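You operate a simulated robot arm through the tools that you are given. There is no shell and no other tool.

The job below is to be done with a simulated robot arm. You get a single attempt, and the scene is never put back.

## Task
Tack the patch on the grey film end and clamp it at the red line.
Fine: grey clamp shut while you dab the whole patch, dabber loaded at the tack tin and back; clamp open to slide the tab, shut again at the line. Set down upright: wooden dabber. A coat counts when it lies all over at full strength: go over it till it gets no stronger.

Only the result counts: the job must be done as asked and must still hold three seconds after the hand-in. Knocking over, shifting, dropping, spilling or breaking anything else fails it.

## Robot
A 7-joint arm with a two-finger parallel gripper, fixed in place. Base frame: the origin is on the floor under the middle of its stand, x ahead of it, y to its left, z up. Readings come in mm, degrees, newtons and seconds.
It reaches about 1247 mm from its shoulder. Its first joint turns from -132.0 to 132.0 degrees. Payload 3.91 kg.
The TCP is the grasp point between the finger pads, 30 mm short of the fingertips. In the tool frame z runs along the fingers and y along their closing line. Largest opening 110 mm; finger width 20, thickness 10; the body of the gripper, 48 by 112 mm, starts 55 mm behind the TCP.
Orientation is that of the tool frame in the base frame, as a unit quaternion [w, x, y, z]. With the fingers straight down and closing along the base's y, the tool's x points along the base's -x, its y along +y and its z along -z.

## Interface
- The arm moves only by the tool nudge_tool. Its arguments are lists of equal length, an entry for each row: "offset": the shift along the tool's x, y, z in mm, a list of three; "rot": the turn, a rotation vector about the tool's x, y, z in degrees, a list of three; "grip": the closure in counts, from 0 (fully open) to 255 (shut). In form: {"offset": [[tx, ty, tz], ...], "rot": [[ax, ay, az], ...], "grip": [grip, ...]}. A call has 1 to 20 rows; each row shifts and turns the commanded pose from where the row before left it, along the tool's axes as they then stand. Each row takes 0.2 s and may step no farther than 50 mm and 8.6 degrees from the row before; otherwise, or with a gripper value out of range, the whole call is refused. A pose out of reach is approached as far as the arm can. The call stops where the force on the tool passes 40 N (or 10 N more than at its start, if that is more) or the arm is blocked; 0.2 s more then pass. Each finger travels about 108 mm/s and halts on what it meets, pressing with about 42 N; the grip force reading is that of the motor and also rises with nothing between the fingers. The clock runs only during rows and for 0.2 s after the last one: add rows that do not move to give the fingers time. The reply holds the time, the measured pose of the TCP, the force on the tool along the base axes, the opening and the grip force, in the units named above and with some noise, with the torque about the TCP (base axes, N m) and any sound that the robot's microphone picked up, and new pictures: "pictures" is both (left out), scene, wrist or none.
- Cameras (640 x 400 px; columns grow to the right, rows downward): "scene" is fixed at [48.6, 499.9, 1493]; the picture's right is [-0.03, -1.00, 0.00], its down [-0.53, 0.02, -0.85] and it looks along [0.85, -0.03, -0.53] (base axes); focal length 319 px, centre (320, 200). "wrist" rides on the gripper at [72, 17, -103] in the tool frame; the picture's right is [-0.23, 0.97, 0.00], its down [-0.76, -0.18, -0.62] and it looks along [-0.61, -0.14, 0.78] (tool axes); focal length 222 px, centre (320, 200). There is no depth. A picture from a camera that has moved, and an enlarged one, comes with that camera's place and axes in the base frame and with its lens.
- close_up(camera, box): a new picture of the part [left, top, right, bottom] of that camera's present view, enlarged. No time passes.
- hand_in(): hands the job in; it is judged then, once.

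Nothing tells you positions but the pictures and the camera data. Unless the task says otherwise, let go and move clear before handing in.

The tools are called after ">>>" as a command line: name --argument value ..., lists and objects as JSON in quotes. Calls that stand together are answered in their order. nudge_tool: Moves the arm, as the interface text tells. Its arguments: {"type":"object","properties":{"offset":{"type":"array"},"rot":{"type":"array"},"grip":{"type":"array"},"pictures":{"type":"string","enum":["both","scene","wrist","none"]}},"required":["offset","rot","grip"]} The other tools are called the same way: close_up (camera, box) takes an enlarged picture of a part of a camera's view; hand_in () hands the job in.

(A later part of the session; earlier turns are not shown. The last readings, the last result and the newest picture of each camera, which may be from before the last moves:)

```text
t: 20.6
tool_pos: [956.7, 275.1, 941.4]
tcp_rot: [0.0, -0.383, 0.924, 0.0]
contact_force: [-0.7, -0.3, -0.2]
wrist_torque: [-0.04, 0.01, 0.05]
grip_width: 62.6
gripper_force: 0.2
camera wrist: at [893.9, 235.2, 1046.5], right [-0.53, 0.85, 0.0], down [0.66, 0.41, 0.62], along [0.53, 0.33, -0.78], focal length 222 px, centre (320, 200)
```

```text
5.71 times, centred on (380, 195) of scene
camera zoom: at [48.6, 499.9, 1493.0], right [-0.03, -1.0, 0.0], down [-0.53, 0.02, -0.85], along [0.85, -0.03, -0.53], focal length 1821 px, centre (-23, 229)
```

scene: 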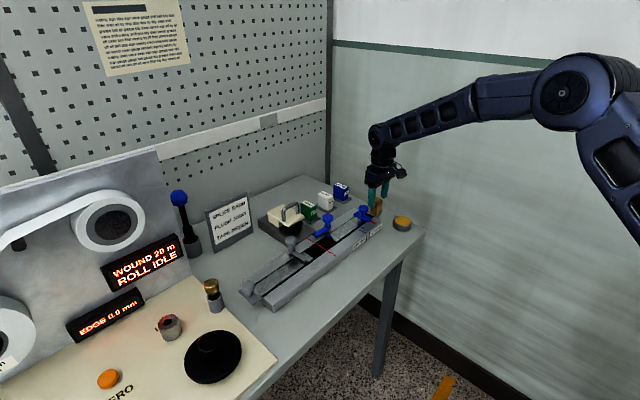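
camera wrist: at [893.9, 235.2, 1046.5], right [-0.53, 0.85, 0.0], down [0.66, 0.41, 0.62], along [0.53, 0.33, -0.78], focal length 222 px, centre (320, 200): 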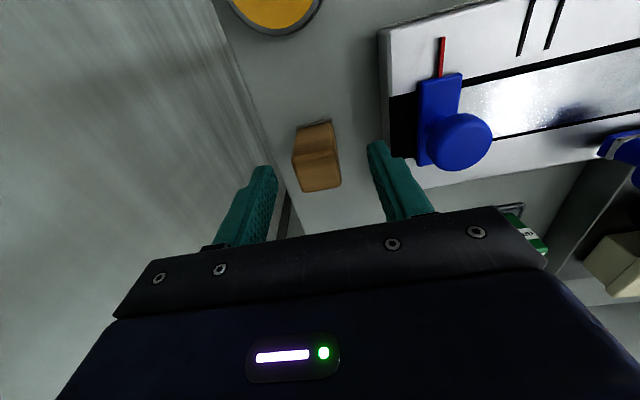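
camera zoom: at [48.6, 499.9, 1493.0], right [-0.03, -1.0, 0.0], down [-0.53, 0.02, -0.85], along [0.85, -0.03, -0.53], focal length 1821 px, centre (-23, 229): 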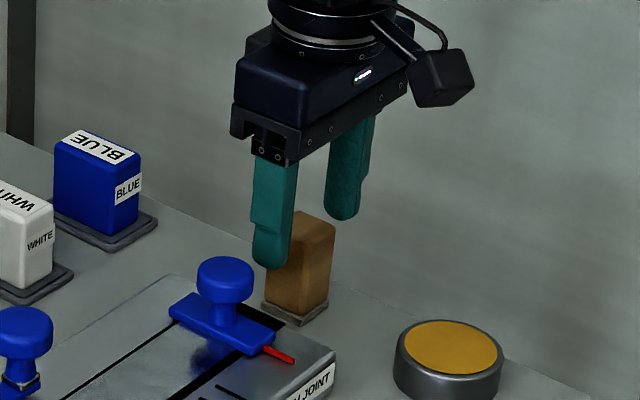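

The fingertips straddle the block's top. Before closing I'll zoom in tighter to settle its exact position relative to the fingers.

>>> close_up --camera "scene" --box '[362, 180, 402, 220]'

>>> close_up --camera "wrist" --box '[280, 110, 360, 200]'

```text
10.00 times, centred on (382, 200) of scene
camera zoom: at [48.6, 499.9, 1493.0], right [-0.03, -1.0, 0.0], down [-0.53, 0.02, -0.85], along [0.85, -0.03, -0.53], focal length 3187 px, centre (-300, 200)
```

zoom: 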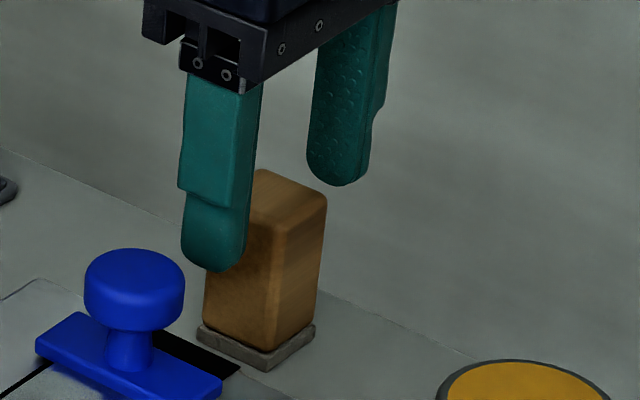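

```text
4.44 times, centred on (320, 155) of wrist
camera zoom: at [893.9, 235.2, 1046.5], right [-0.53, 0.85, 0.0], down [0.66, 0.41, 0.62], along [0.53, 0.33, -0.78], focal length 987 px, centre (320, 400)
```

zoom: 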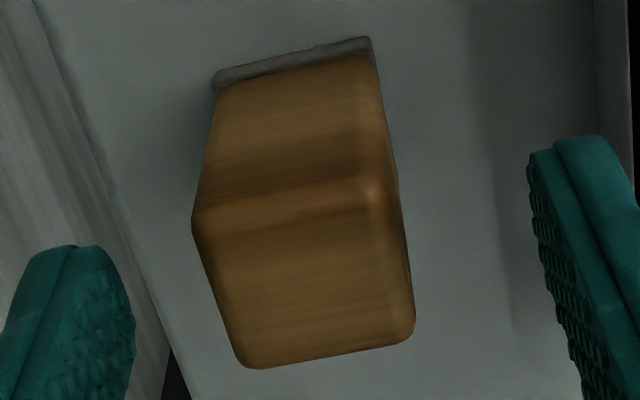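

Combining both views puts the block's top at about z≈917, its foot at about 861, centre near (962, 277). I'll correct the centring and lower a bit further.

>>> nudge_tool --offset '[[-4.5, -2.2, 0], [0, 0, 10], [0, 0, 10], [0, 0, 0]]' --rot '[[0, 0, 0], [0, 0, 0], [0, 0, 0], [0, 0, 0]]' --grip '[110, 110, 110, 110]' --pictures "wrist"

>>> close_up --camera "wrist" --box '[260, 110, 380, 210]'

>>> close_up --camera "scene" --box '[362, 180, 402, 220]'

```text
t: 21.6
tool_pos: [961.3, 278.5, 920.8]
tcp_rot: [0.0, -0.383, 0.924, 0.0]
contact_force: [-0.3, -0.5, 0.1]
wrist_torque: [-0.03, 0.01, 0.01]
grip_width: 62.9
gripper_force: 0.0
camera wrist: at [898.4, 238.2, 1025.3], right [-0.53, 0.85, 0.0], down [0.66, 0.41, 0.62], along [0.53, 0.33, -0.78], focal length 222 px, centre (320, 200)
```

wrist: 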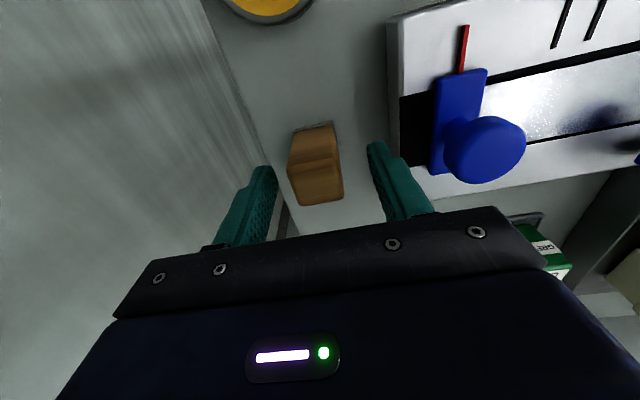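

```text
4.00 times, centred on (320, 160) of wrist
camera zoom: at [898.4, 238.2, 1025.3], right [-0.53, 0.85, 0.0], down [0.66, 0.41, 0.62], along [0.53, 0.33, -0.78], focal length 888 px, centre (320, 360)
```

zoom: 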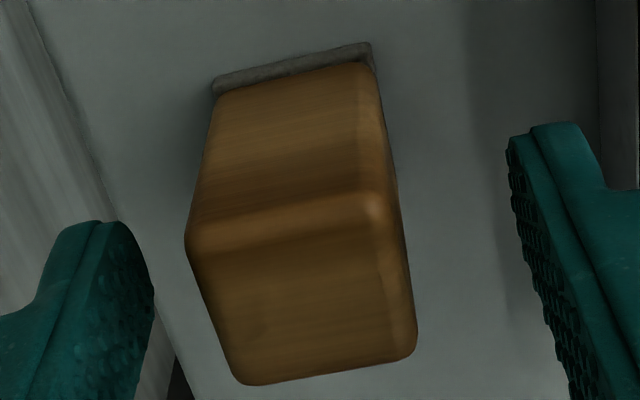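

```text
10.00 times, centred on (382, 200) of scene
camera zoom: at [48.6, 499.9, 1493.0], right [-0.03, -1.0, 0.0], down [-0.53, 0.02, -0.85], along [0.85, -0.03, -0.53], focal length 3187 px, centre (-300, 200)
```

zoom: 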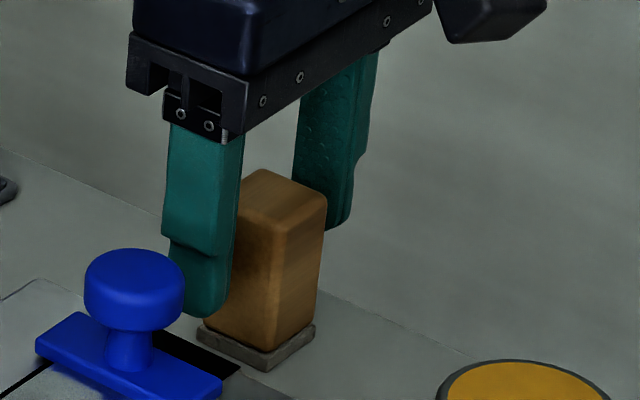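

The block is now centred between the fingers within about 2 mm. I'll close on it.

>>> nudge_tool --offset '[[0, 0, 0], [0, 0, 0], [0, 0, 0], [0, 0, 0]]' --rot '[[0, 0, 0], [0, 0, 0], [0, 0, 0], [0, 0, 0]]' --grip '[140, 165, 185, 215]' --pictures "wrist"

>>> close_up --camera "scene" --box '[362, 180, 402, 220]'

```text
t: 22.6
tool_pos: [961.0, 278.1, 921.9]
tcp_rot: [0.0, -0.382, 0.924, 0.0]
contact_force: [0.6, -0.2, 0.8]
wrist_torque: [0.01, 0.01, 0.0]
grip_width: 29.2
gripper_force: 42.0
camera wrist: at [898.4, 238.2, 1025.4], right [-0.53, 0.85, 0.0], down [0.66, 0.41, 0.62], along [0.53, 0.33, -0.78], focal length 222 px, centre (320, 200)
```

wrist: 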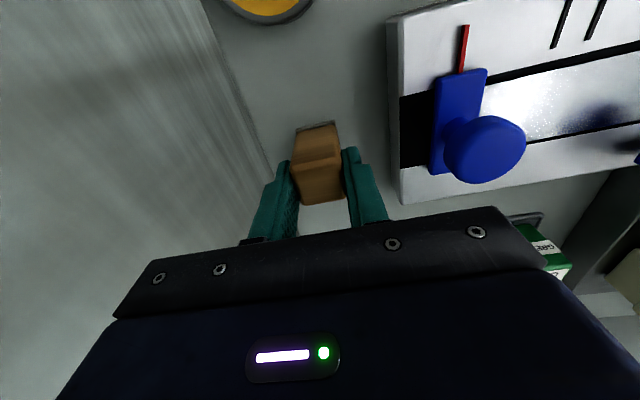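

```text
10.00 times, centred on (382, 200) of scene
camera zoom: at [48.6, 499.9, 1493.0], right [-0.03, -1.0, 0.0], down [-0.53, 0.02, -0.85], along [0.85, -0.03, -0.53], focal length 3187 px, centre (-300, 200)
```

zoom: 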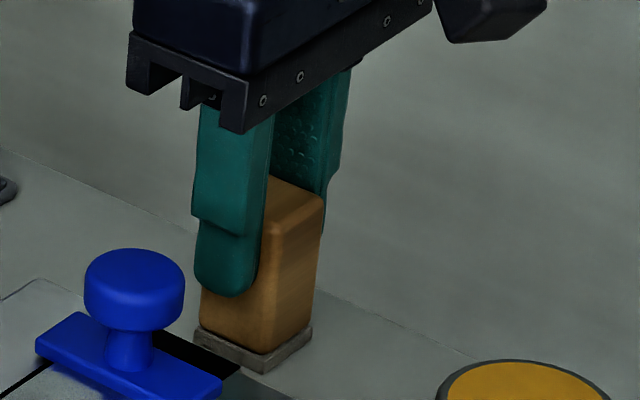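

The dabber is held; its grey foot moves with it. I'll lift it straight up and look at the tin.

>>> nudge_tool --offset '[[0, 0, -10], [0, 0, -25], [0, 0, -35], [0, 0, 0]]' --rot '[[0, 0, 0], [0, 0, 0], [0, 0, 0], [0, 0, 0]]' --grip '[215, 215, 215, 215]'

>>> close_up --camera "scene" --box '[362, 170, 432, 240]'

>>> close_up --camera "wrist" --box '[220, 0, 380, 120]'

```text
t: 23.6
tool_pos: [962.5, 280.4, 991.2]
tcp_rot: [0.0, -0.384, 0.924, 0.0]
contact_force: [0.4, -0.1, 0.0]
wrist_torque: [-0.05, 0.02, 0.01]
grip_width: 29.4
gripper_force: 41.6
camera wrist: at [899.6, 240.3, 1095.4], right [-0.53, 0.85, 0.0], down [0.66, 0.41, 0.62], along [0.53, 0.33, -0.78], focal length 222 px, centre (320, 200)
```

scene: 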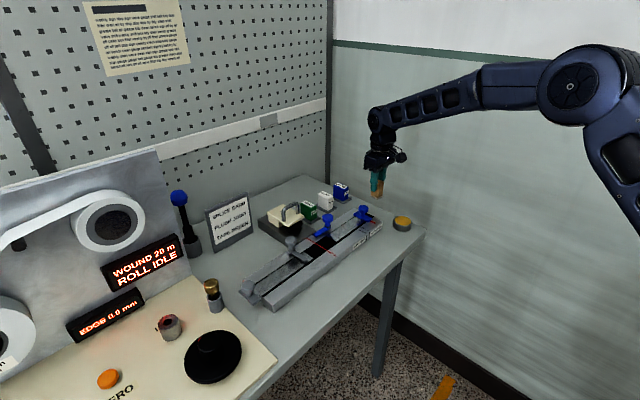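
wrist: 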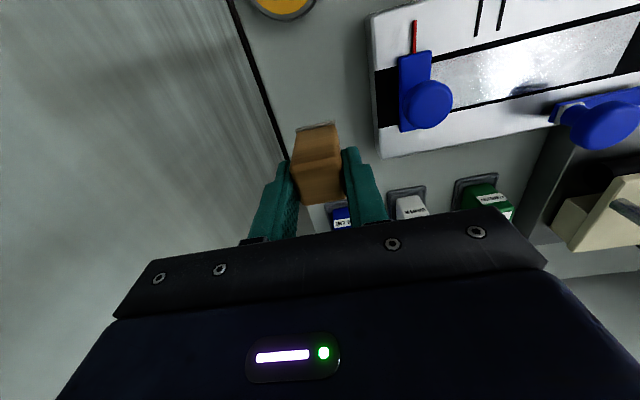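

```text
5.71 times, centred on (397, 205) of scene
camera zoom: at [48.6, 499.9, 1493.0], right [-0.03, -1.0, 0.0], down [-0.53, 0.02, -0.85], along [0.85, -0.03, -0.53], focal length 1821 px, centre (-120, 171)
```

zoom: 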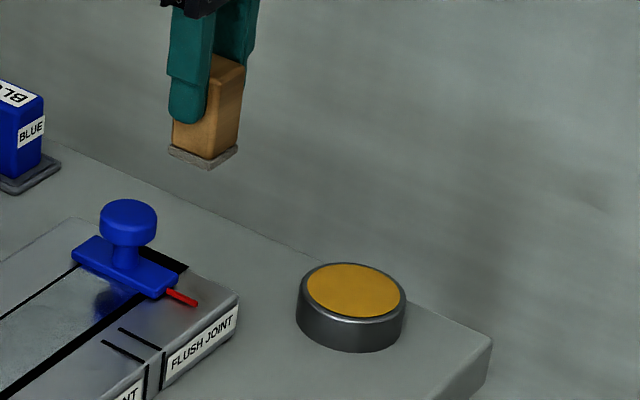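

```text
3.33 times, centred on (300, 60) of wrist
camera zoom: at [899.6, 240.3, 1095.4], right [-0.53, 0.85, 0.0], down [0.66, 0.41, 0.62], along [0.53, 0.33, -0.78], focal length 740 px, centre (387, 667)
```

zoom: 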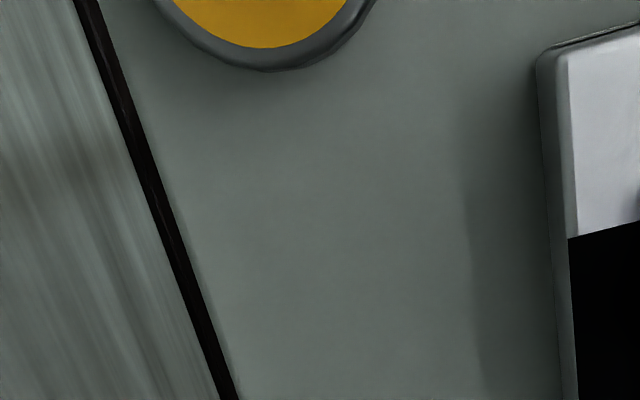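

The dabber hangs cleanly with its grey foot. I'll move toward the tin and stop short to measure its centre without the dabber blocking the view.

>>> nudge_tool --offset '[[35, -1.8, 0], [35, -1.8, 0], [0, 0, 0]]' --rot '[[0, 0, 0], [0, 0, 0], [0, 0, 0]]' --grip '[215, 215, 215]' --pictures "wrist"

>>> close_up --camera "wrist" --box '[250, 20, 390, 220]'

>>> close_up --camera "scene" --box '[362, 160, 432, 240]'

```text
t: 24.4
tool_pos: [913.9, 225.2, 991.7]
tcp_rot: [0.0, -0.383, 0.924, 0.0]
contact_force: [0.7, 0.3, -1.0]
wrist_torque: [0.0, 0.01, -0.01]
grip_width: 29.0
gripper_force: 41.6
camera wrist: at [850.3, 186.0, 1095.2], right [-0.53, 0.85, 0.0], down [0.66, 0.41, 0.62], along [0.53, 0.33, -0.78], focal length 222 px, centre (320, 200)
```

wrist: 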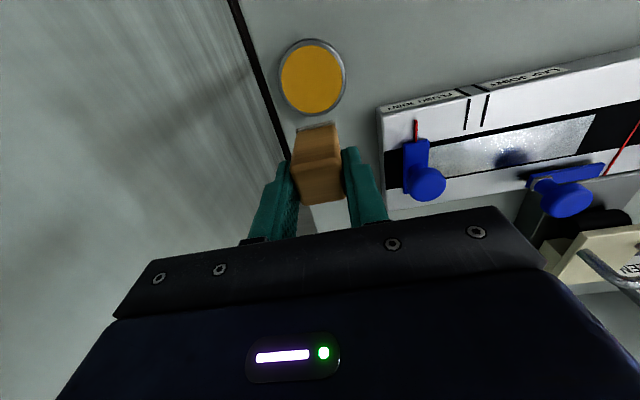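

```text
2.00 times, centred on (320, 120) of wrist
camera zoom: at [850.3, 186.0, 1095.2], right [-0.53, 0.85, 0.0], down [0.66, 0.41, 0.62], along [0.53, 0.33, -0.78], focal length 444 px, centre (320, 360)
```

zoom: 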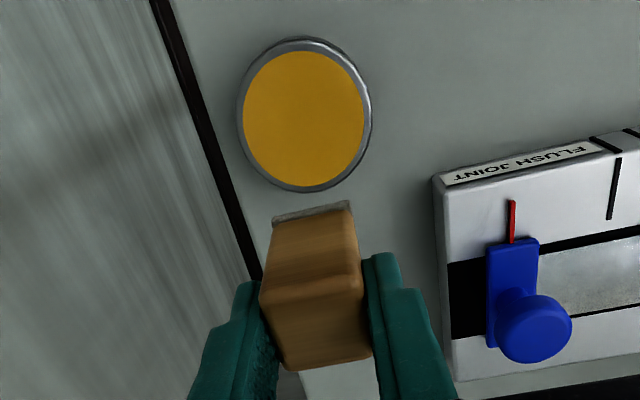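

```text
5.00 times, centred on (397, 200) of scene
camera zoom: at [48.6, 499.9, 1493.0], right [-0.03, -1.0, 0.0], down [-0.53, 0.02, -0.85], along [0.85, -0.03, -0.53], focal length 1594 px, centre (-65, 200)
```

zoom: 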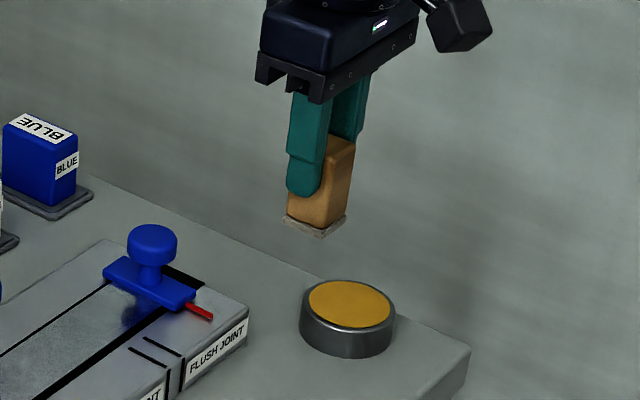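

The tin's yellow pad centre is at about (886, 200), level with its rim near z≈881. I'll move the dabber over it and lower to just above.

>>> nudge_tool --offset '[[37.5, 2.1, 0], [0, 0, 20], [0, 0, 20], [0, 0, 0]]' --rot '[[0, 0, 0], [0, 0, 0], [0, 0, 0], [0, 0, 0]]' --grip '[215, 215, 215, 215]'

>>> close_up --camera "scene" --box '[372, 190, 432, 240]'

>>> close_up --camera "wrist" --box '[250, 60, 390, 220]'

```text
t: 25.4
tool_pos: [887.9, 199.4, 948.9]
tcp_rot: [0.0, -0.383, 0.924, 0.0]
contact_force: [0.0, 0.5, -0.3]
wrist_torque: [0.0, 0.0, 0.0]
grip_width: 29.1
gripper_force: 41.7
camera wrist: at [825.0, 159.6, 1053.9], right [-0.53, 0.85, 0.0], down [0.66, 0.41, 0.62], along [0.53, 0.33, -0.78], focal length 222 px, centre (320, 200)
```

scene: 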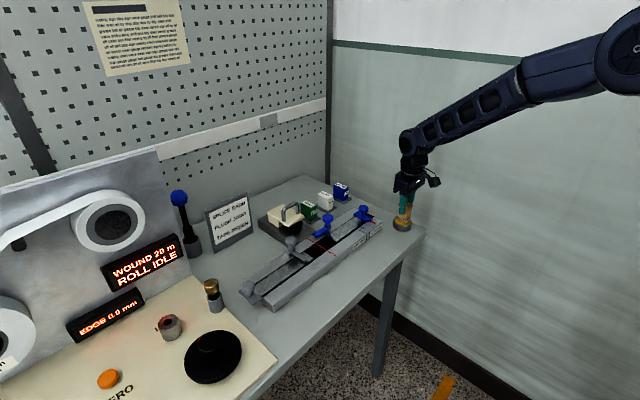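
wrist: 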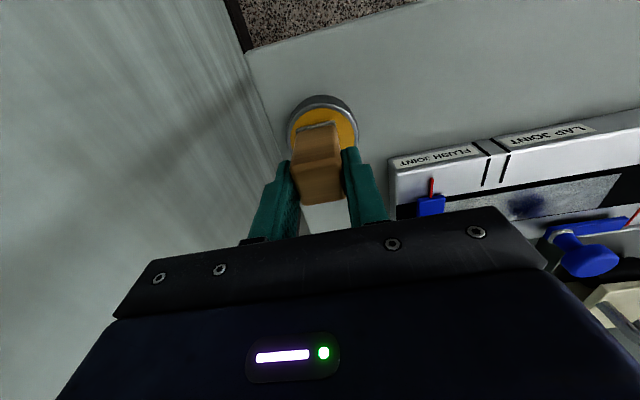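

```text
8.00 times, centred on (402, 215) of scene
camera zoom: at [48.6, 499.9, 1493.0], right [-0.03, -1.0, 0.0], down [-0.53, 0.02, -0.85], along [0.85, -0.03, -0.53], focal length 2550 px, centre (-336, 80)
```

zoom: 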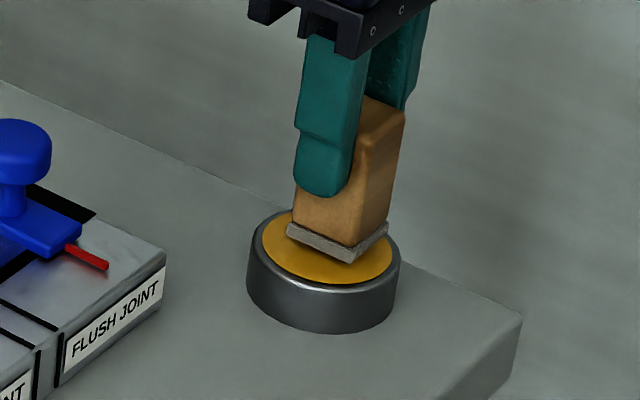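

```text
2.50 times, centred on (320, 140) of wrist
camera zoom: at [825.0, 159.6, 1053.9], right [-0.53, 0.85, 0.0], down [0.66, 0.41, 0.62], along [0.53, 0.33, -0.78], focal length 555 px, centre (320, 350)
```

zoom: 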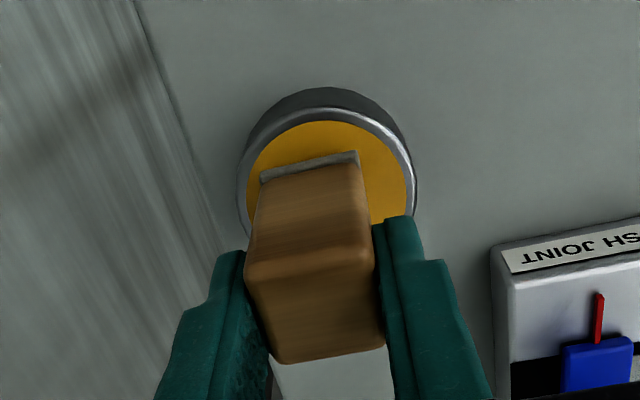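

The dabber hovers just above the pad, a few millimetres off centre. I'll zoom in to measure the offset before touching down.

>>> close_up --camera "scene" --box '[386, 200, 422, 236]'

>>> close_up --camera "wrist" --box '[280, 80, 370, 170]'

```text
11.11 times, centred on (404, 218) of scene
camera zoom: at [48.6, 499.9, 1493.0], right [-0.03, -1.0, 0.0], down [-0.53, 0.02, -0.85], along [0.85, -0.03, -0.53], focal length 3541 px, centre (-613, 0)
```

zoom: 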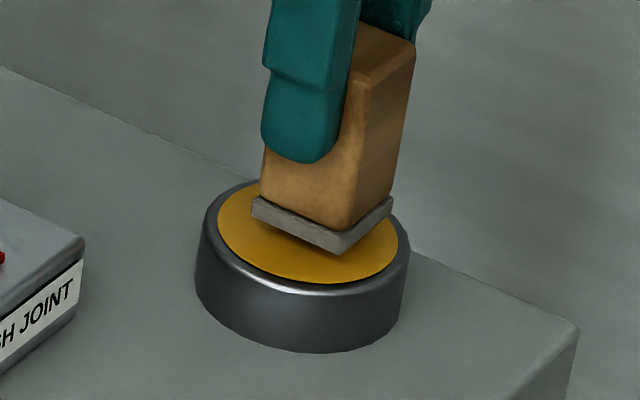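

```text
4.44 times, centred on (325, 125) of wrist
camera zoom: at [825.0, 159.6, 1053.9], right [-0.53, 0.85, 0.0], down [0.66, 0.41, 0.62], along [0.53, 0.33, -0.78], focal length 987 px, centre (298, 533)
```

zoom: 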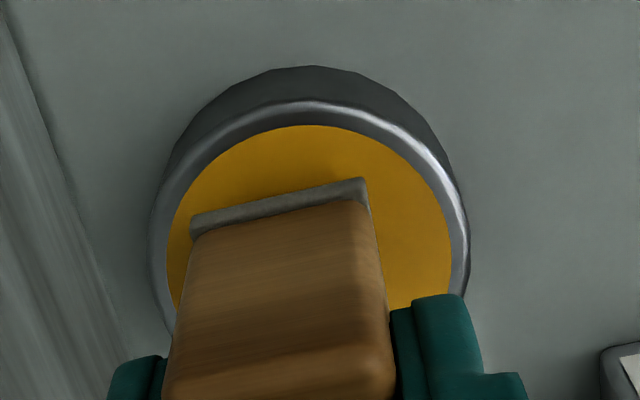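

The foot is within about 2–4 mm of the pad centre. I'll nudge it slightly and lower in small steps until I feel contact.

>>> nudge_tool --offset '[[-1.5, 1.2, 0], [0, 0, 3], [0, 0, 2]]' --rot '[[0, 0, 0], [0, 0, 0], [0, 0, 0]]' --grip '[215, 215, 215]' --pictures "none"

>>> nudge_tool --offset '[[0, 0, 1.5]]' --rot '[[0, 0, 0]]' --grip '[215]' --pictures "none"

>>> nudge_tool --offset '[[0, 0, 1]]' --rot '[[0, 0, 0]]' --grip '[215]' --pictures "none"

```text
t: 26.2
tool_pos: [887.3, 202.0, 944.9]
tcp_rot: [0.0, -0.382, 0.924, 0.0]
contact_force: [-0.4, 0.8, -0.3]
wrist_torque: [0.0, 0.01, -0.04]
grip_width: 29.2
gripper_force: 41.7
```

```text
t: 26.6
tool_pos: [888.0, 201.0, 945.0]
tcp_rot: [0.0, -0.382, 0.924, 0.0]
contact_force: [1.4, 0.2, -0.8]
wrist_torque: [0.0, 0.01, -0.02]
grip_width: 29.0
gripper_force: 42.5
```

```text
t: 27.0
tool_pos: [888.0, 200.9, 944.1]
tcp_rot: [0.0, -0.382, 0.924, -0.001]
contact_force: [0.2, 0.7, 0.0]
wrist_torque: [0.02, -0.01, 0.01]
grip_width: 28.9
gripper_force: 41.8
```

No contact yet; continuing down in 1 mm steps.

>>> nudge_tool --offset '[[0, 0, 1]]' --rot '[[0, 0, 0]]' --grip '[215]' --pictures "none"

>>> nudge_tool --offset '[[0, 0, 1]]' --rot '[[0, 0, 0]]' --grip '[215]' --pictures "none"

>>> nudge_tool --offset '[[0, 0, 1]]' --rot '[[0, 0, 0]]' --grip '[215]' --pictures "none"

>>> close_up --camera "scene" --box '[386, 200, 422, 236]'

```text
t: 27.4
tool_pos: [888.3, 202.4, 943.0]
tcp_rot: [0.001, -0.383, 0.924, 0.0]
contact_force: [-2.0, -0.5, 5.0]
wrist_torque: [-0.06, 0.1, -0.02]
grip_width: 29.0
gripper_force: 42.4
```

```text
t: 27.8
tool_pos: [887.7, 202.0, 942.5]
tcp_rot: [0.0, -0.383, 0.924, -0.001]
contact_force: [-0.7, 0.5, 12.7]
wrist_torque: [0.07, 0.04, -0.02]
grip_width: 29.0
gripper_force: 41.6
```

```text
t: 28.2
tool_pos: [887.5, 200.7, 943.0]
tcp_rot: [0.002, -0.382, 0.924, 0.0]
contact_force: [-7.6, 0.6, 34.2]
wrist_torque: [0.01, 0.47, 0.0]
grip_width: 28.9
gripper_force: 42.7
```

```text
11.11 times, centred on (404, 218) of scene
camera zoom: at [48.6, 499.9, 1493.0], right [-0.03, -1.0, 0.0], down [-0.53, 0.02, -0.85], along [0.85, -0.03, -0.53], focal length 3541 px, centre (-613, 0)
```

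zoom: 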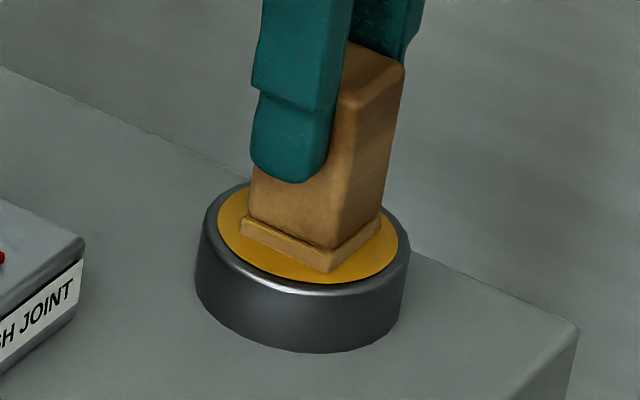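

The foot took on the yellow tack at contact — the dabber is loaded. I'll lift well clear and carry it along the rail to above the grey film end.

>>> nudge_tool --offset '[[0, 0, -5], [0, 0, -45], [0, 0, -50], [-11.76, 41.7, 0], [-11.76, 41.7, 0], [-11.76, 41.7, 0], [-11.76, 41.7, 0], [-11.76, 41.7, 0], [-11.76, 41.7, 0], [-11.76, 41.7, 0], [-11.76, 41.7, 0], [0, 0, 0]]' --rot '[[0, 0, 0], [0, 0, 0], [0, 0, 0], [0, 0, 0], [0, 0, 0], [0, 0, 0], [0, 0, 0], [0, 0, 0], [0, 0, 0], [0, 0, 0], [0, 0, 0], [0, 0, 0]]' --grip '[215, 215, 215, 215, 215, 215, 215, 215, 215, 215, 215, 215]'

>>> close_up --camera "wrist" --box '[240, 40, 400, 200]'

>>> close_up --camera "scene" --box '[265, 190, 345, 260]'

```text
t: 30.8
tool_pos: [718.5, 503.1, 1039.2]
tcp_rot: [0.001, -0.383, 0.924, 0.0]
contact_force: [-0.5, 0.6, -0.3]
wrist_torque: [0.03, 0.0, 0.0]
grip_width: 28.7
gripper_force: 41.8
camera wrist: at [656.1, 463.0, 1143.5], right [-0.53, 0.85, 0.0], down [0.66, 0.41, 0.62], along [0.53, 0.33, -0.78], focal length 222 px, centre (320, 200)
```

scene: 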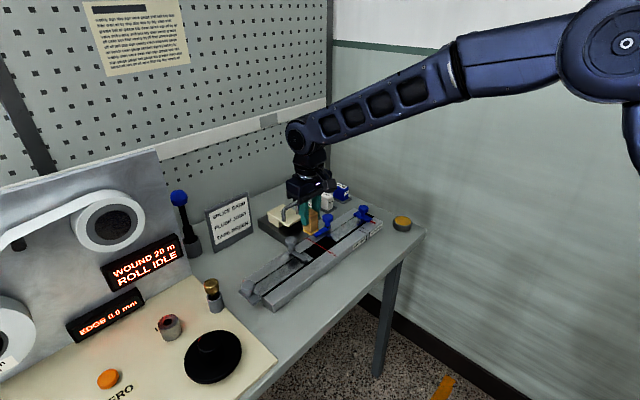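
wrist: 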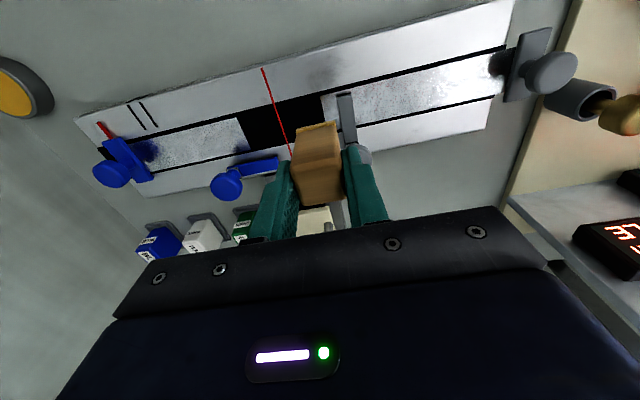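

```text
2.50 times, centred on (320, 120) of wrist
camera zoom: at [656.1, 463.0, 1143.5], right [-0.53, 0.85, 0.0], down [0.66, 0.41, 0.62], along [0.53, 0.33, -0.78], focal length 555 px, centre (320, 400)
```

zoom: 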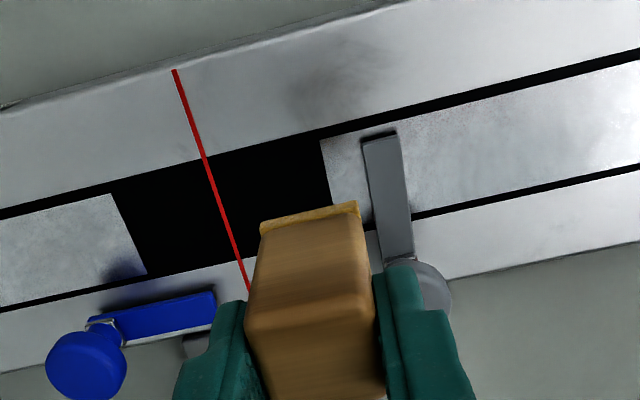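

```text
5.71 times, centred on (305, 225) of scene
camera zoom: at [48.6, 499.9, 1493.0], right [-0.03, -1.0, 0.0], down [-0.53, 0.02, -0.85], along [0.85, -0.03, -0.53], focal length 1821 px, centre (406, 57)
```

zoom: 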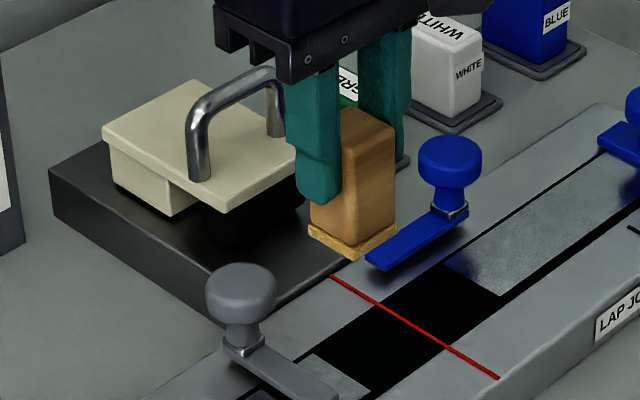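

The film end shows clearly with about 17 mm free between the clamp arm and its edge. I'll lower the dabber over the front half of the patch, stopping above to check clearance.

>>> nudge_tool --offset '[[0, 0, 40], [0, 0, 35], [0, 0, 0]]' --rot '[[0, 0, 0], [0, 0, 0], [0, 0, 0]]' --grip '[215, 215, 215]'

>>> close_up --camera "wrist" --box '[260, 60, 400, 200]'

>>> close_up --camera "scene" --box '[280, 215, 330, 260]'

```text
t: 31.6
tool_pos: [718.3, 502.6, 966.8]
tcp_rot: [-0.001, -0.383, 0.924, 0.0]
contact_force: [-0.4, 0.6, -0.4]
wrist_torque: [-0.02, -0.02, 0.03]
grip_width: 29.3
gripper_force: 41.3
camera wrist: at [655.5, 462.8, 1070.5], right [-0.53, 0.85, 0.0], down [0.66, 0.41, 0.62], along [0.53, 0.33, -0.78], focal length 222 px, centre (320, 200)
```

scene: 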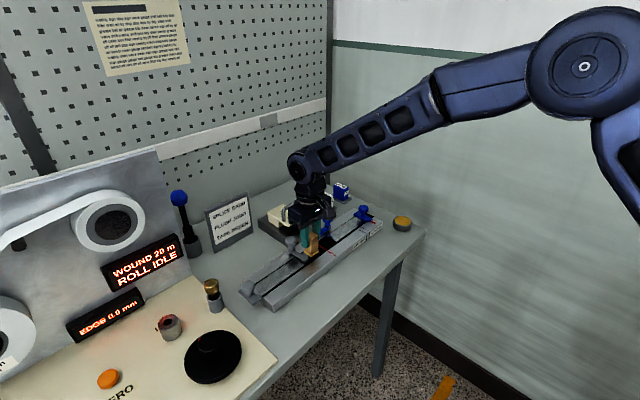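
wrist: 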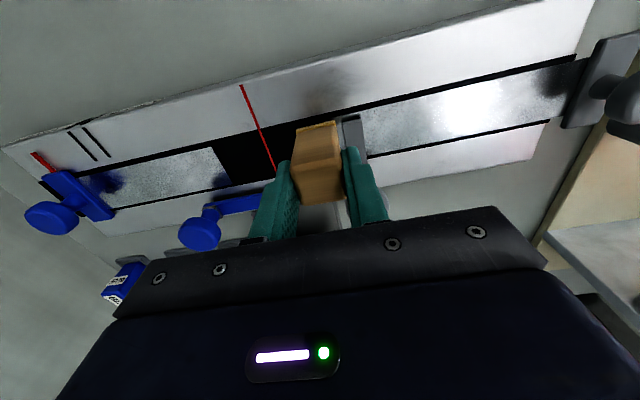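

```text
2.86 times, centred on (330, 130) of wrist
camera zoom: at [655.5, 462.8, 1070.5], right [-0.53, 0.85, 0.0], down [0.66, 0.41, 0.62], along [0.53, 0.33, -0.78], focal length 635 px, centre (291, 400)
```

zoom: 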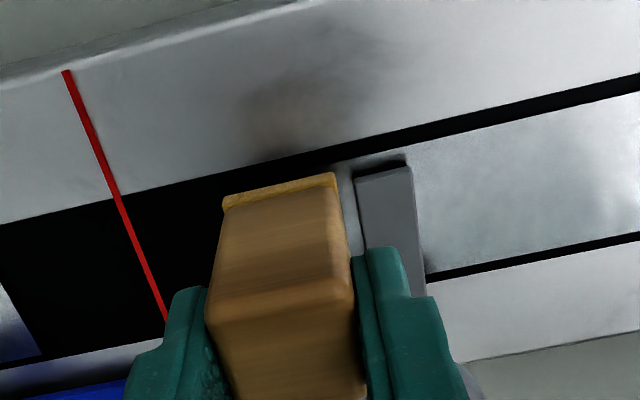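

```text
8.89 times, centred on (305, 238) of scene
camera zoom: at [48.6, 499.9, 1493.0], right [-0.03, -1.0, 0.0], down [-0.53, 0.02, -0.85], along [0.85, -0.03, -0.53], focal length 2833 px, centre (453, -133)
```

zoom: 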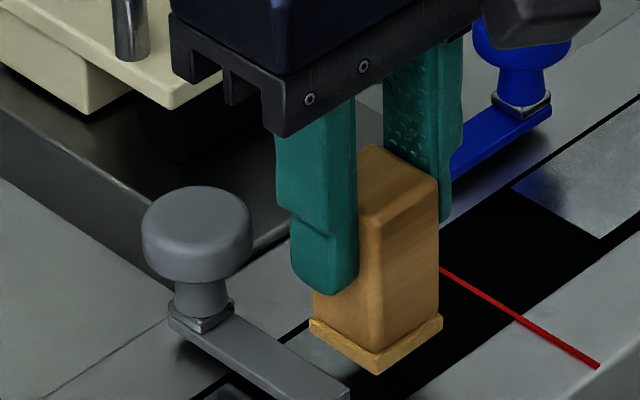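

There's about 5 mm between the foot and the clamp arm. I'll shift 2 mm toward the arm and lower until contact with the film.

>>> nudge_tool --offset '[[0, 2, 6], [0, 0, 6], [0, 0, 0]]' --rot '[[0, 0, 0], [0, 0, 0], [0, 0, 0]]' --grip '[215, 215, 215]' --pictures "none"

>>> nudge_tool --offset '[[0, 0, 1.5]]' --rot '[[0, 0, 0]]' --grip '[215]' --pictures "none"

>>> nudge_tool --offset '[[0, 0, 1.5]]' --rot '[[0, 0, 0]]' --grip '[215]' --pictures "wrist"

>>> close_up --camera "scene" --box '[280, 215, 330, 260]'

```text
t: 32.4
tool_pos: [717.5, 504.5, 955.1]
tcp_rot: [-0.001, -0.383, 0.924, -0.001]
contact_force: [0.0, -0.5, -0.4]
wrist_torque: [0.03, 0.01, 0.0]
grip_width: 29.2
gripper_force: 42.0
```

```text
t: 32.8
tool_pos: [717.5, 503.9, 951.8]
tcp_rot: [0.0, -0.383, 0.924, 0.001]
contact_force: [-0.2, -0.1, -0.2]
wrist_torque: [-0.02, 0.0, 0.0]
grip_width: 29.2
gripper_force: 41.6
```

```text
t: 33.2
tool_pos: [717.9, 505.2, 951.4]
tcp_rot: [-0.001, -0.382, 0.924, 0.0]
contact_force: [-1.0, -0.1, 1.5]
wrist_torque: [-0.03, 0.0, 0.02]
grip_width: 29.2
gripper_force: 42.1
camera wrist: at [654.9, 465.5, 1055.3], right [-0.53, 0.85, 0.0], down [0.66, 0.41, 0.62], along [0.53, 0.33, -0.78], focal length 222 px, centre (320, 200)
```

wrist: 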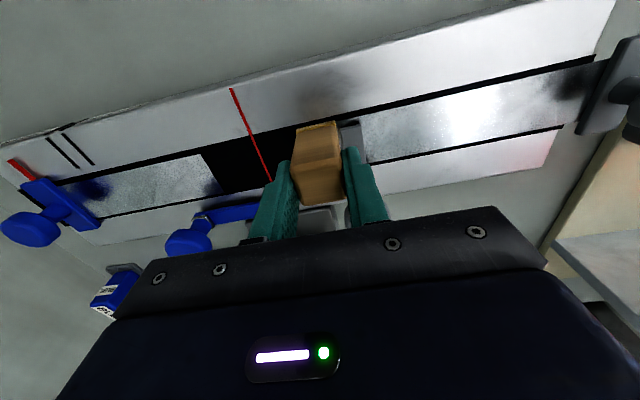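

```text
8.89 times, centred on (305, 238) of scene
camera zoom: at [48.6, 499.9, 1493.0], right [-0.03, -1.0, 0.0], down [-0.53, 0.02, -0.85], along [0.85, -0.03, -0.53], focal length 2833 px, centre (453, -133)
```

zoom: 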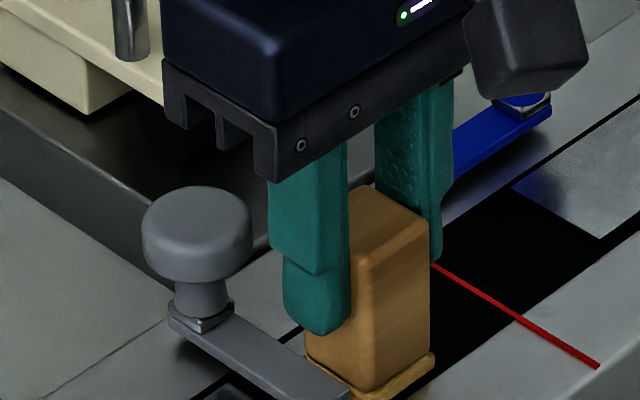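

Light contact begins. I'll press about 1 mm more, hold a moment, then lift and inspect the film.

>>> nudge_tool --offset '[[0, 0, 1.0], [0, 0, 0]]' --rot '[[0, 0, 0], [0, 0, 0]]' --grip '[215, 215]' --pictures "none"

>>> nudge_tool --offset '[[0, 0, 0.5], [0, 0, 0]]' --rot '[[0, 0, 0], [0, 0, 0]]' --grip '[215, 215]' --pictures "none"

```text
t: 33.8
tool_pos: [717.7, 505.6, 951.5]
tcp_rot: [0.0, -0.383, 0.924, 0.0]
contact_force: [4.1, 1.2, 11.1]
wrist_torque: [0.04, -0.17, -0.01]
grip_width: 29.2
gripper_force: 42.0
```

```text
t: 34.4
tool_pos: [717.7, 504.8, 951.4]
tcp_rot: [0.0, -0.383, 0.924, 0.001]
contact_force: [1.2, 1.7, 17.0]
wrist_torque: [0.08, -0.02, -0.04]
grip_width: 28.9
gripper_force: 41.6
```

Pressed with about 17 N. I'll lift and step aside to see what was coated.

>>> nudge_tool --offset '[[0, 0, -6], [0, 0, -40], [0, -25, -45], [0, -30, 0], [0, 0, 0]]' --rot '[[0, 0, 0], [0, 0, 0], [0, 0, 0], [0, 0, 0], [0, 0, 0]]' --grip '[215, 215, 215, 215, 215]'

>>> close_up --camera "wrist" --box '[340, 70, 460, 170]'

>>> close_up --camera "scene" --box '[280, 215, 330, 260]'

```text
refused: row 3 steps farther than a row can; nothing moved
```

```text
4.00 times, centred on (400, 120) of wrist
camera zoom: at [654.6, 465.3, 1055.1], right [-0.53, 0.85, 0.0], down [0.66, 0.41, 0.62], along [0.53, 0.33, -0.78], focal length 888 px, centre (0, 520)
```

zoom: 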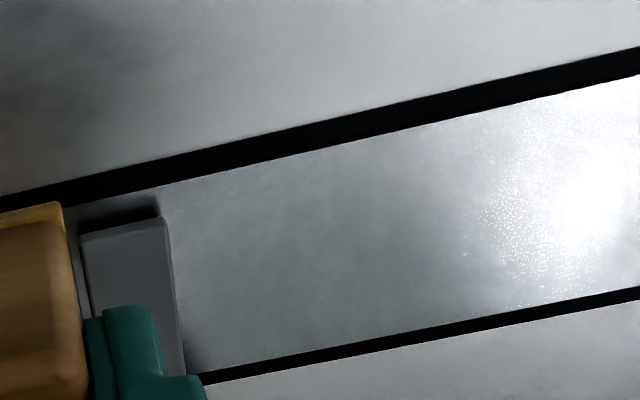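

```text
8.89 times, centred on (305, 238) of scene
camera zoom: at [48.6, 499.9, 1493.0], right [-0.03, -1.0, 0.0], down [-0.53, 0.02, -0.85], along [0.85, -0.03, -0.53], focal length 2833 px, centre (453, -133)
```

zoom: 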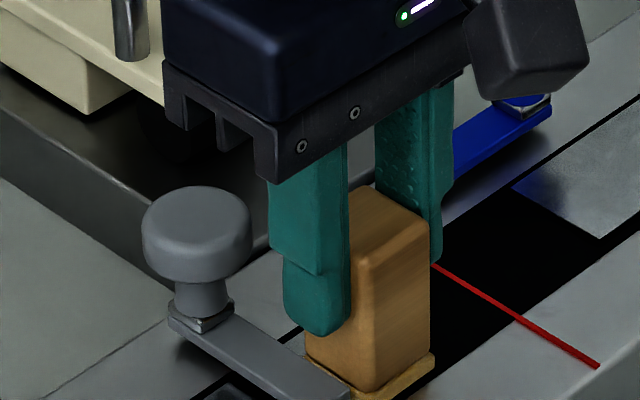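

The move was refused for a too-long row, so nothing moved. I'll lift with shorter steps.

>>> nudge_tool --offset '[[0, 0, -6], [0, 0, -40], [0, 0, -45], [0, -28, 0], [0, -28, 0], [0, 0, 0]]' --rot '[[0, 0, 0], [0, 0, 0], [0, 0, 0], [0, 0, 0], [0, 0, 0], [0, 0, 0]]' --grip '[215, 215, 215, 215, 215, 215]'

>>> close_up --camera "wrist" --box '[340, 60, 460, 160]'

>>> close_up --camera "scene" --box '[280, 215, 330, 260]'

```text
t: 35.8
tool_pos: [759.2, 467.4, 1038.9]
tcp_rot: [0.0, -0.382, 0.924, 0.0]
contact_force: [0.0, 0.5, -0.4]
wrist_torque: [-0.04, 0.03, 0.03]
grip_width: 29.1
gripper_force: 41.8
camera wrist: at [695.7, 427.8, 1144.0], right [-0.53, 0.85, 0.0], down [0.66, 0.41, 0.62], along [0.53, 0.33, -0.78], focal length 222 px, centre (320, 200)
```

scene: 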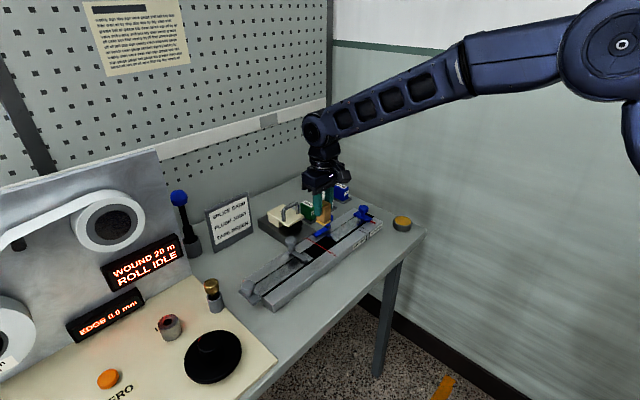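
wrist: 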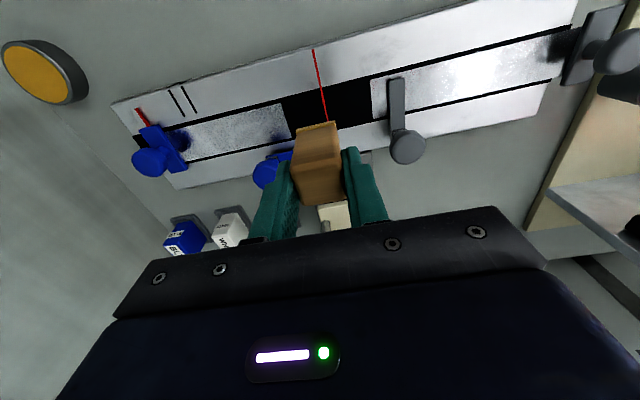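

```text
4.00 times, centred on (400, 110) of wrist
camera zoom: at [695.7, 427.8, 1144.0], right [-0.53, 0.85, 0.0], down [0.66, 0.41, 0.62], along [0.53, 0.33, -0.78], focal length 888 px, centre (0, 560)
```

zoom: 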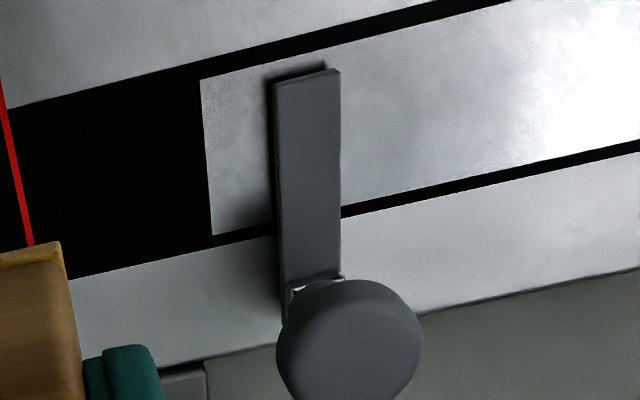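

```text
8.89 times, centred on (305, 238) of scene
camera zoom: at [48.6, 499.9, 1493.0], right [-0.03, -1.0, 0.0], down [-0.53, 0.02, -0.85], along [0.85, -0.03, -0.53], focal length 2833 px, centre (453, -133)
```

zoom: 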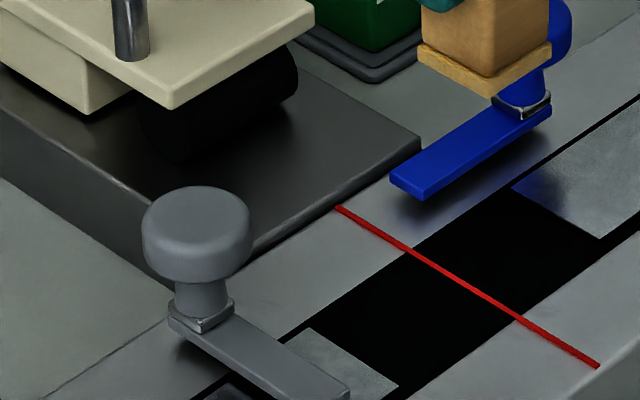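

No obvious colour on the film at this zoom. I'll look tighter for any tint on the patch.

>>> close_up --camera "wrist" --box '[365, 70, 415, 125]'

>>> close_up --camera "scene" --box '[300, 244, 332, 266]'

>>> close_up --camera "scene" --box '[316, 210, 346, 230]'

```text
7.27 times, centred on (390, 98) of wrist
camera zoom: at [695.7, 427.8, 1144.0], right [-0.53, 0.85, 0.0], down [0.66, 0.41, 0.62], along [0.53, 0.33, -0.78], focal length 1615 px, centre (-189, 946)
```

zoom: 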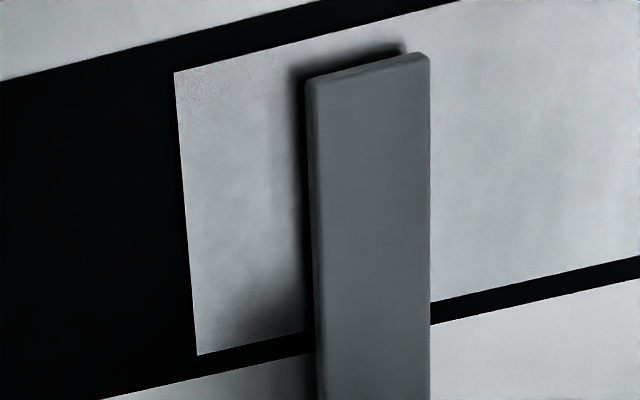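

```text
16.00 times, centred on (316, 255) of scene
camera zoom: at [48.6, 499.9, 1493.0], right [-0.03, -1.0, 0.0], down [-0.53, 0.02, -0.85], along [0.85, -0.03, -0.53], focal length 5099 px, centre (384, -680)
```

zoom: 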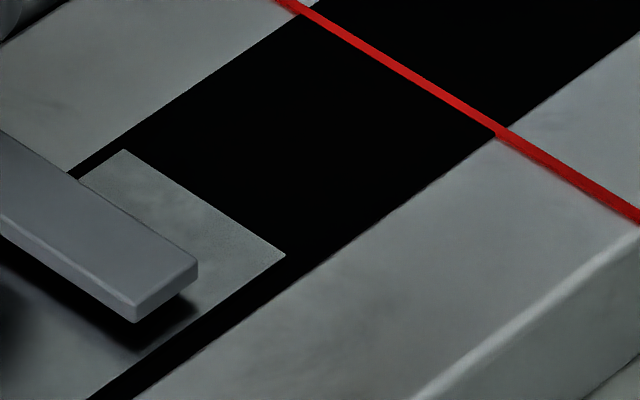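

```text
16.00 times, centred on (331, 220) of scene
camera zoom: at [48.6, 499.9, 1493.0], right [-0.03, -1.0, 0.0], down [-0.53, 0.02, -0.85], along [0.85, -0.03, -0.53], focal length 5099 px, centre (144, -120)
```

zoom: 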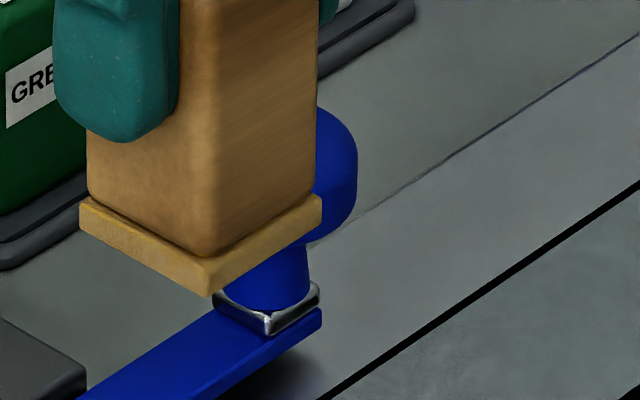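

I see no clear tint yet. I'll bring the camera closer to the film end, keeping the dabber over the empty channel, to judge the coat better.

>>> nudge_tool --offset '[[0, -5, 25], [0, -5, 25], [0, 0, 0]]' --rot '[[0, 0, 0], [0, 0, 0], [0, 0, 0]]' --grip '[215, 215, 215]' --pictures "wrist"

>>> close_up --camera "wrist" --box '[360, 60, 440, 130]'

>>> close_up --camera "wrist" --box '[120, 60, 640, 200]'

```text
t: 36.6
tool_pos: [765.7, 459.2, 990.6]
tcp_rot: [0.0, -0.383, 0.924, 0.0]
contact_force: [0.2, 0.6, 0.4]
wrist_torque: [0.0, -0.01, 0.02]
grip_width: 29.2
gripper_force: 42.3
camera wrist: at [702.8, 418.5, 1094.6], right [-0.53, 0.85, 0.0], down [0.66, 0.41, 0.62], along [0.53, 0.33, -0.78], focal length 222 px, centre (320, 200)
```

wrist: 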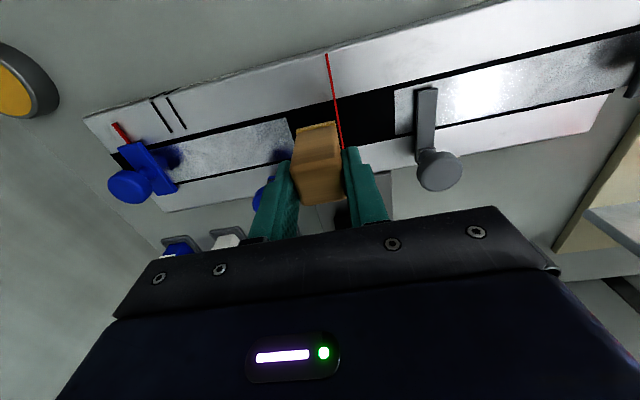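

```text
5.71 times, centred on (400, 95) of wrist
camera zoom: at [702.8, 418.5, 1094.6], right [-0.53, 0.85, 0.0], down [0.66, 0.41, 0.62], along [0.53, 0.33, -0.78], focal length 1269 px, centre (-137, 800)
```

zoom: 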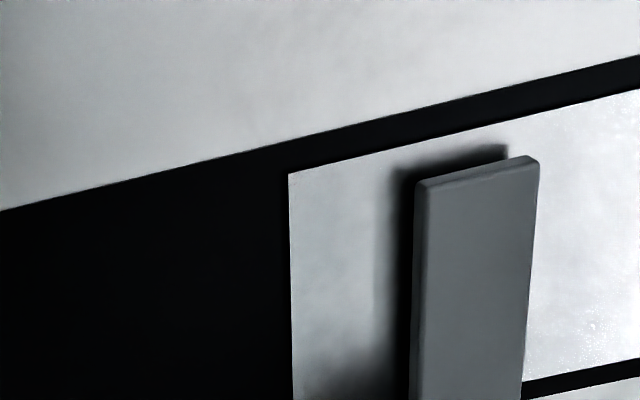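

```text
1.23 times, centred on (380, 130) of wrist
camera zoom: at [702.8, 418.5, 1094.6], right [-0.53, 0.85, 0.0], down [0.66, 0.41, 0.62], along [0.53, 0.33, -0.78], focal length 273 px, centre (246, 286)
```

zoom: 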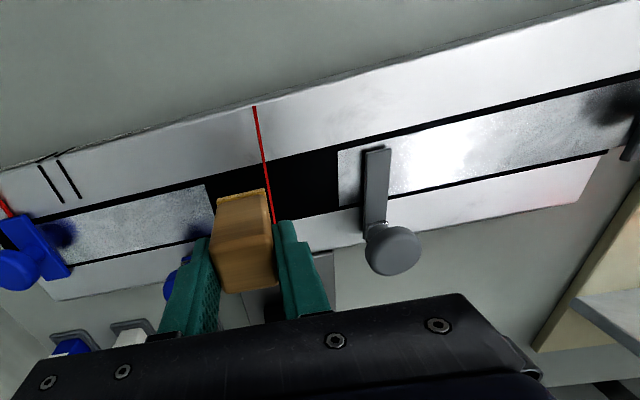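

I'll repeat an earlier scene zoom with the same framing to compare the film end's colour before and after.

>>> close_up --camera "scene" --box '[250, 200, 350, 290]'

>>> close_up --camera "scene" --box '[302, 247, 324, 262]'

```text
4.44 times, centred on (300, 245) of scene
camera zoom: at [48.6, 499.9, 1493.0], right [-0.03, -1.0, 0.0], down [-0.53, 0.02, -0.85], along [0.85, -0.03, -0.53], focal length 1416 px, centre (409, 0)
```

zoom: 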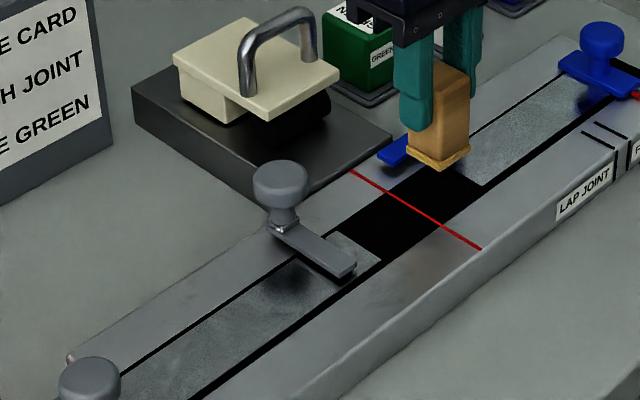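

```text
16.00 times, centred on (313, 254) of scene
camera zoom: at [48.6, 499.9, 1493.0], right [-0.03, -1.0, 0.0], down [-0.53, 0.02, -0.85], along [0.85, -0.03, -0.53], focal length 5099 px, centre (432, -672)
```

zoom: 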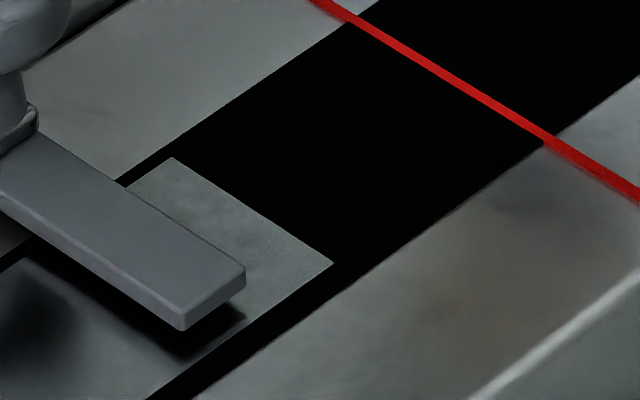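

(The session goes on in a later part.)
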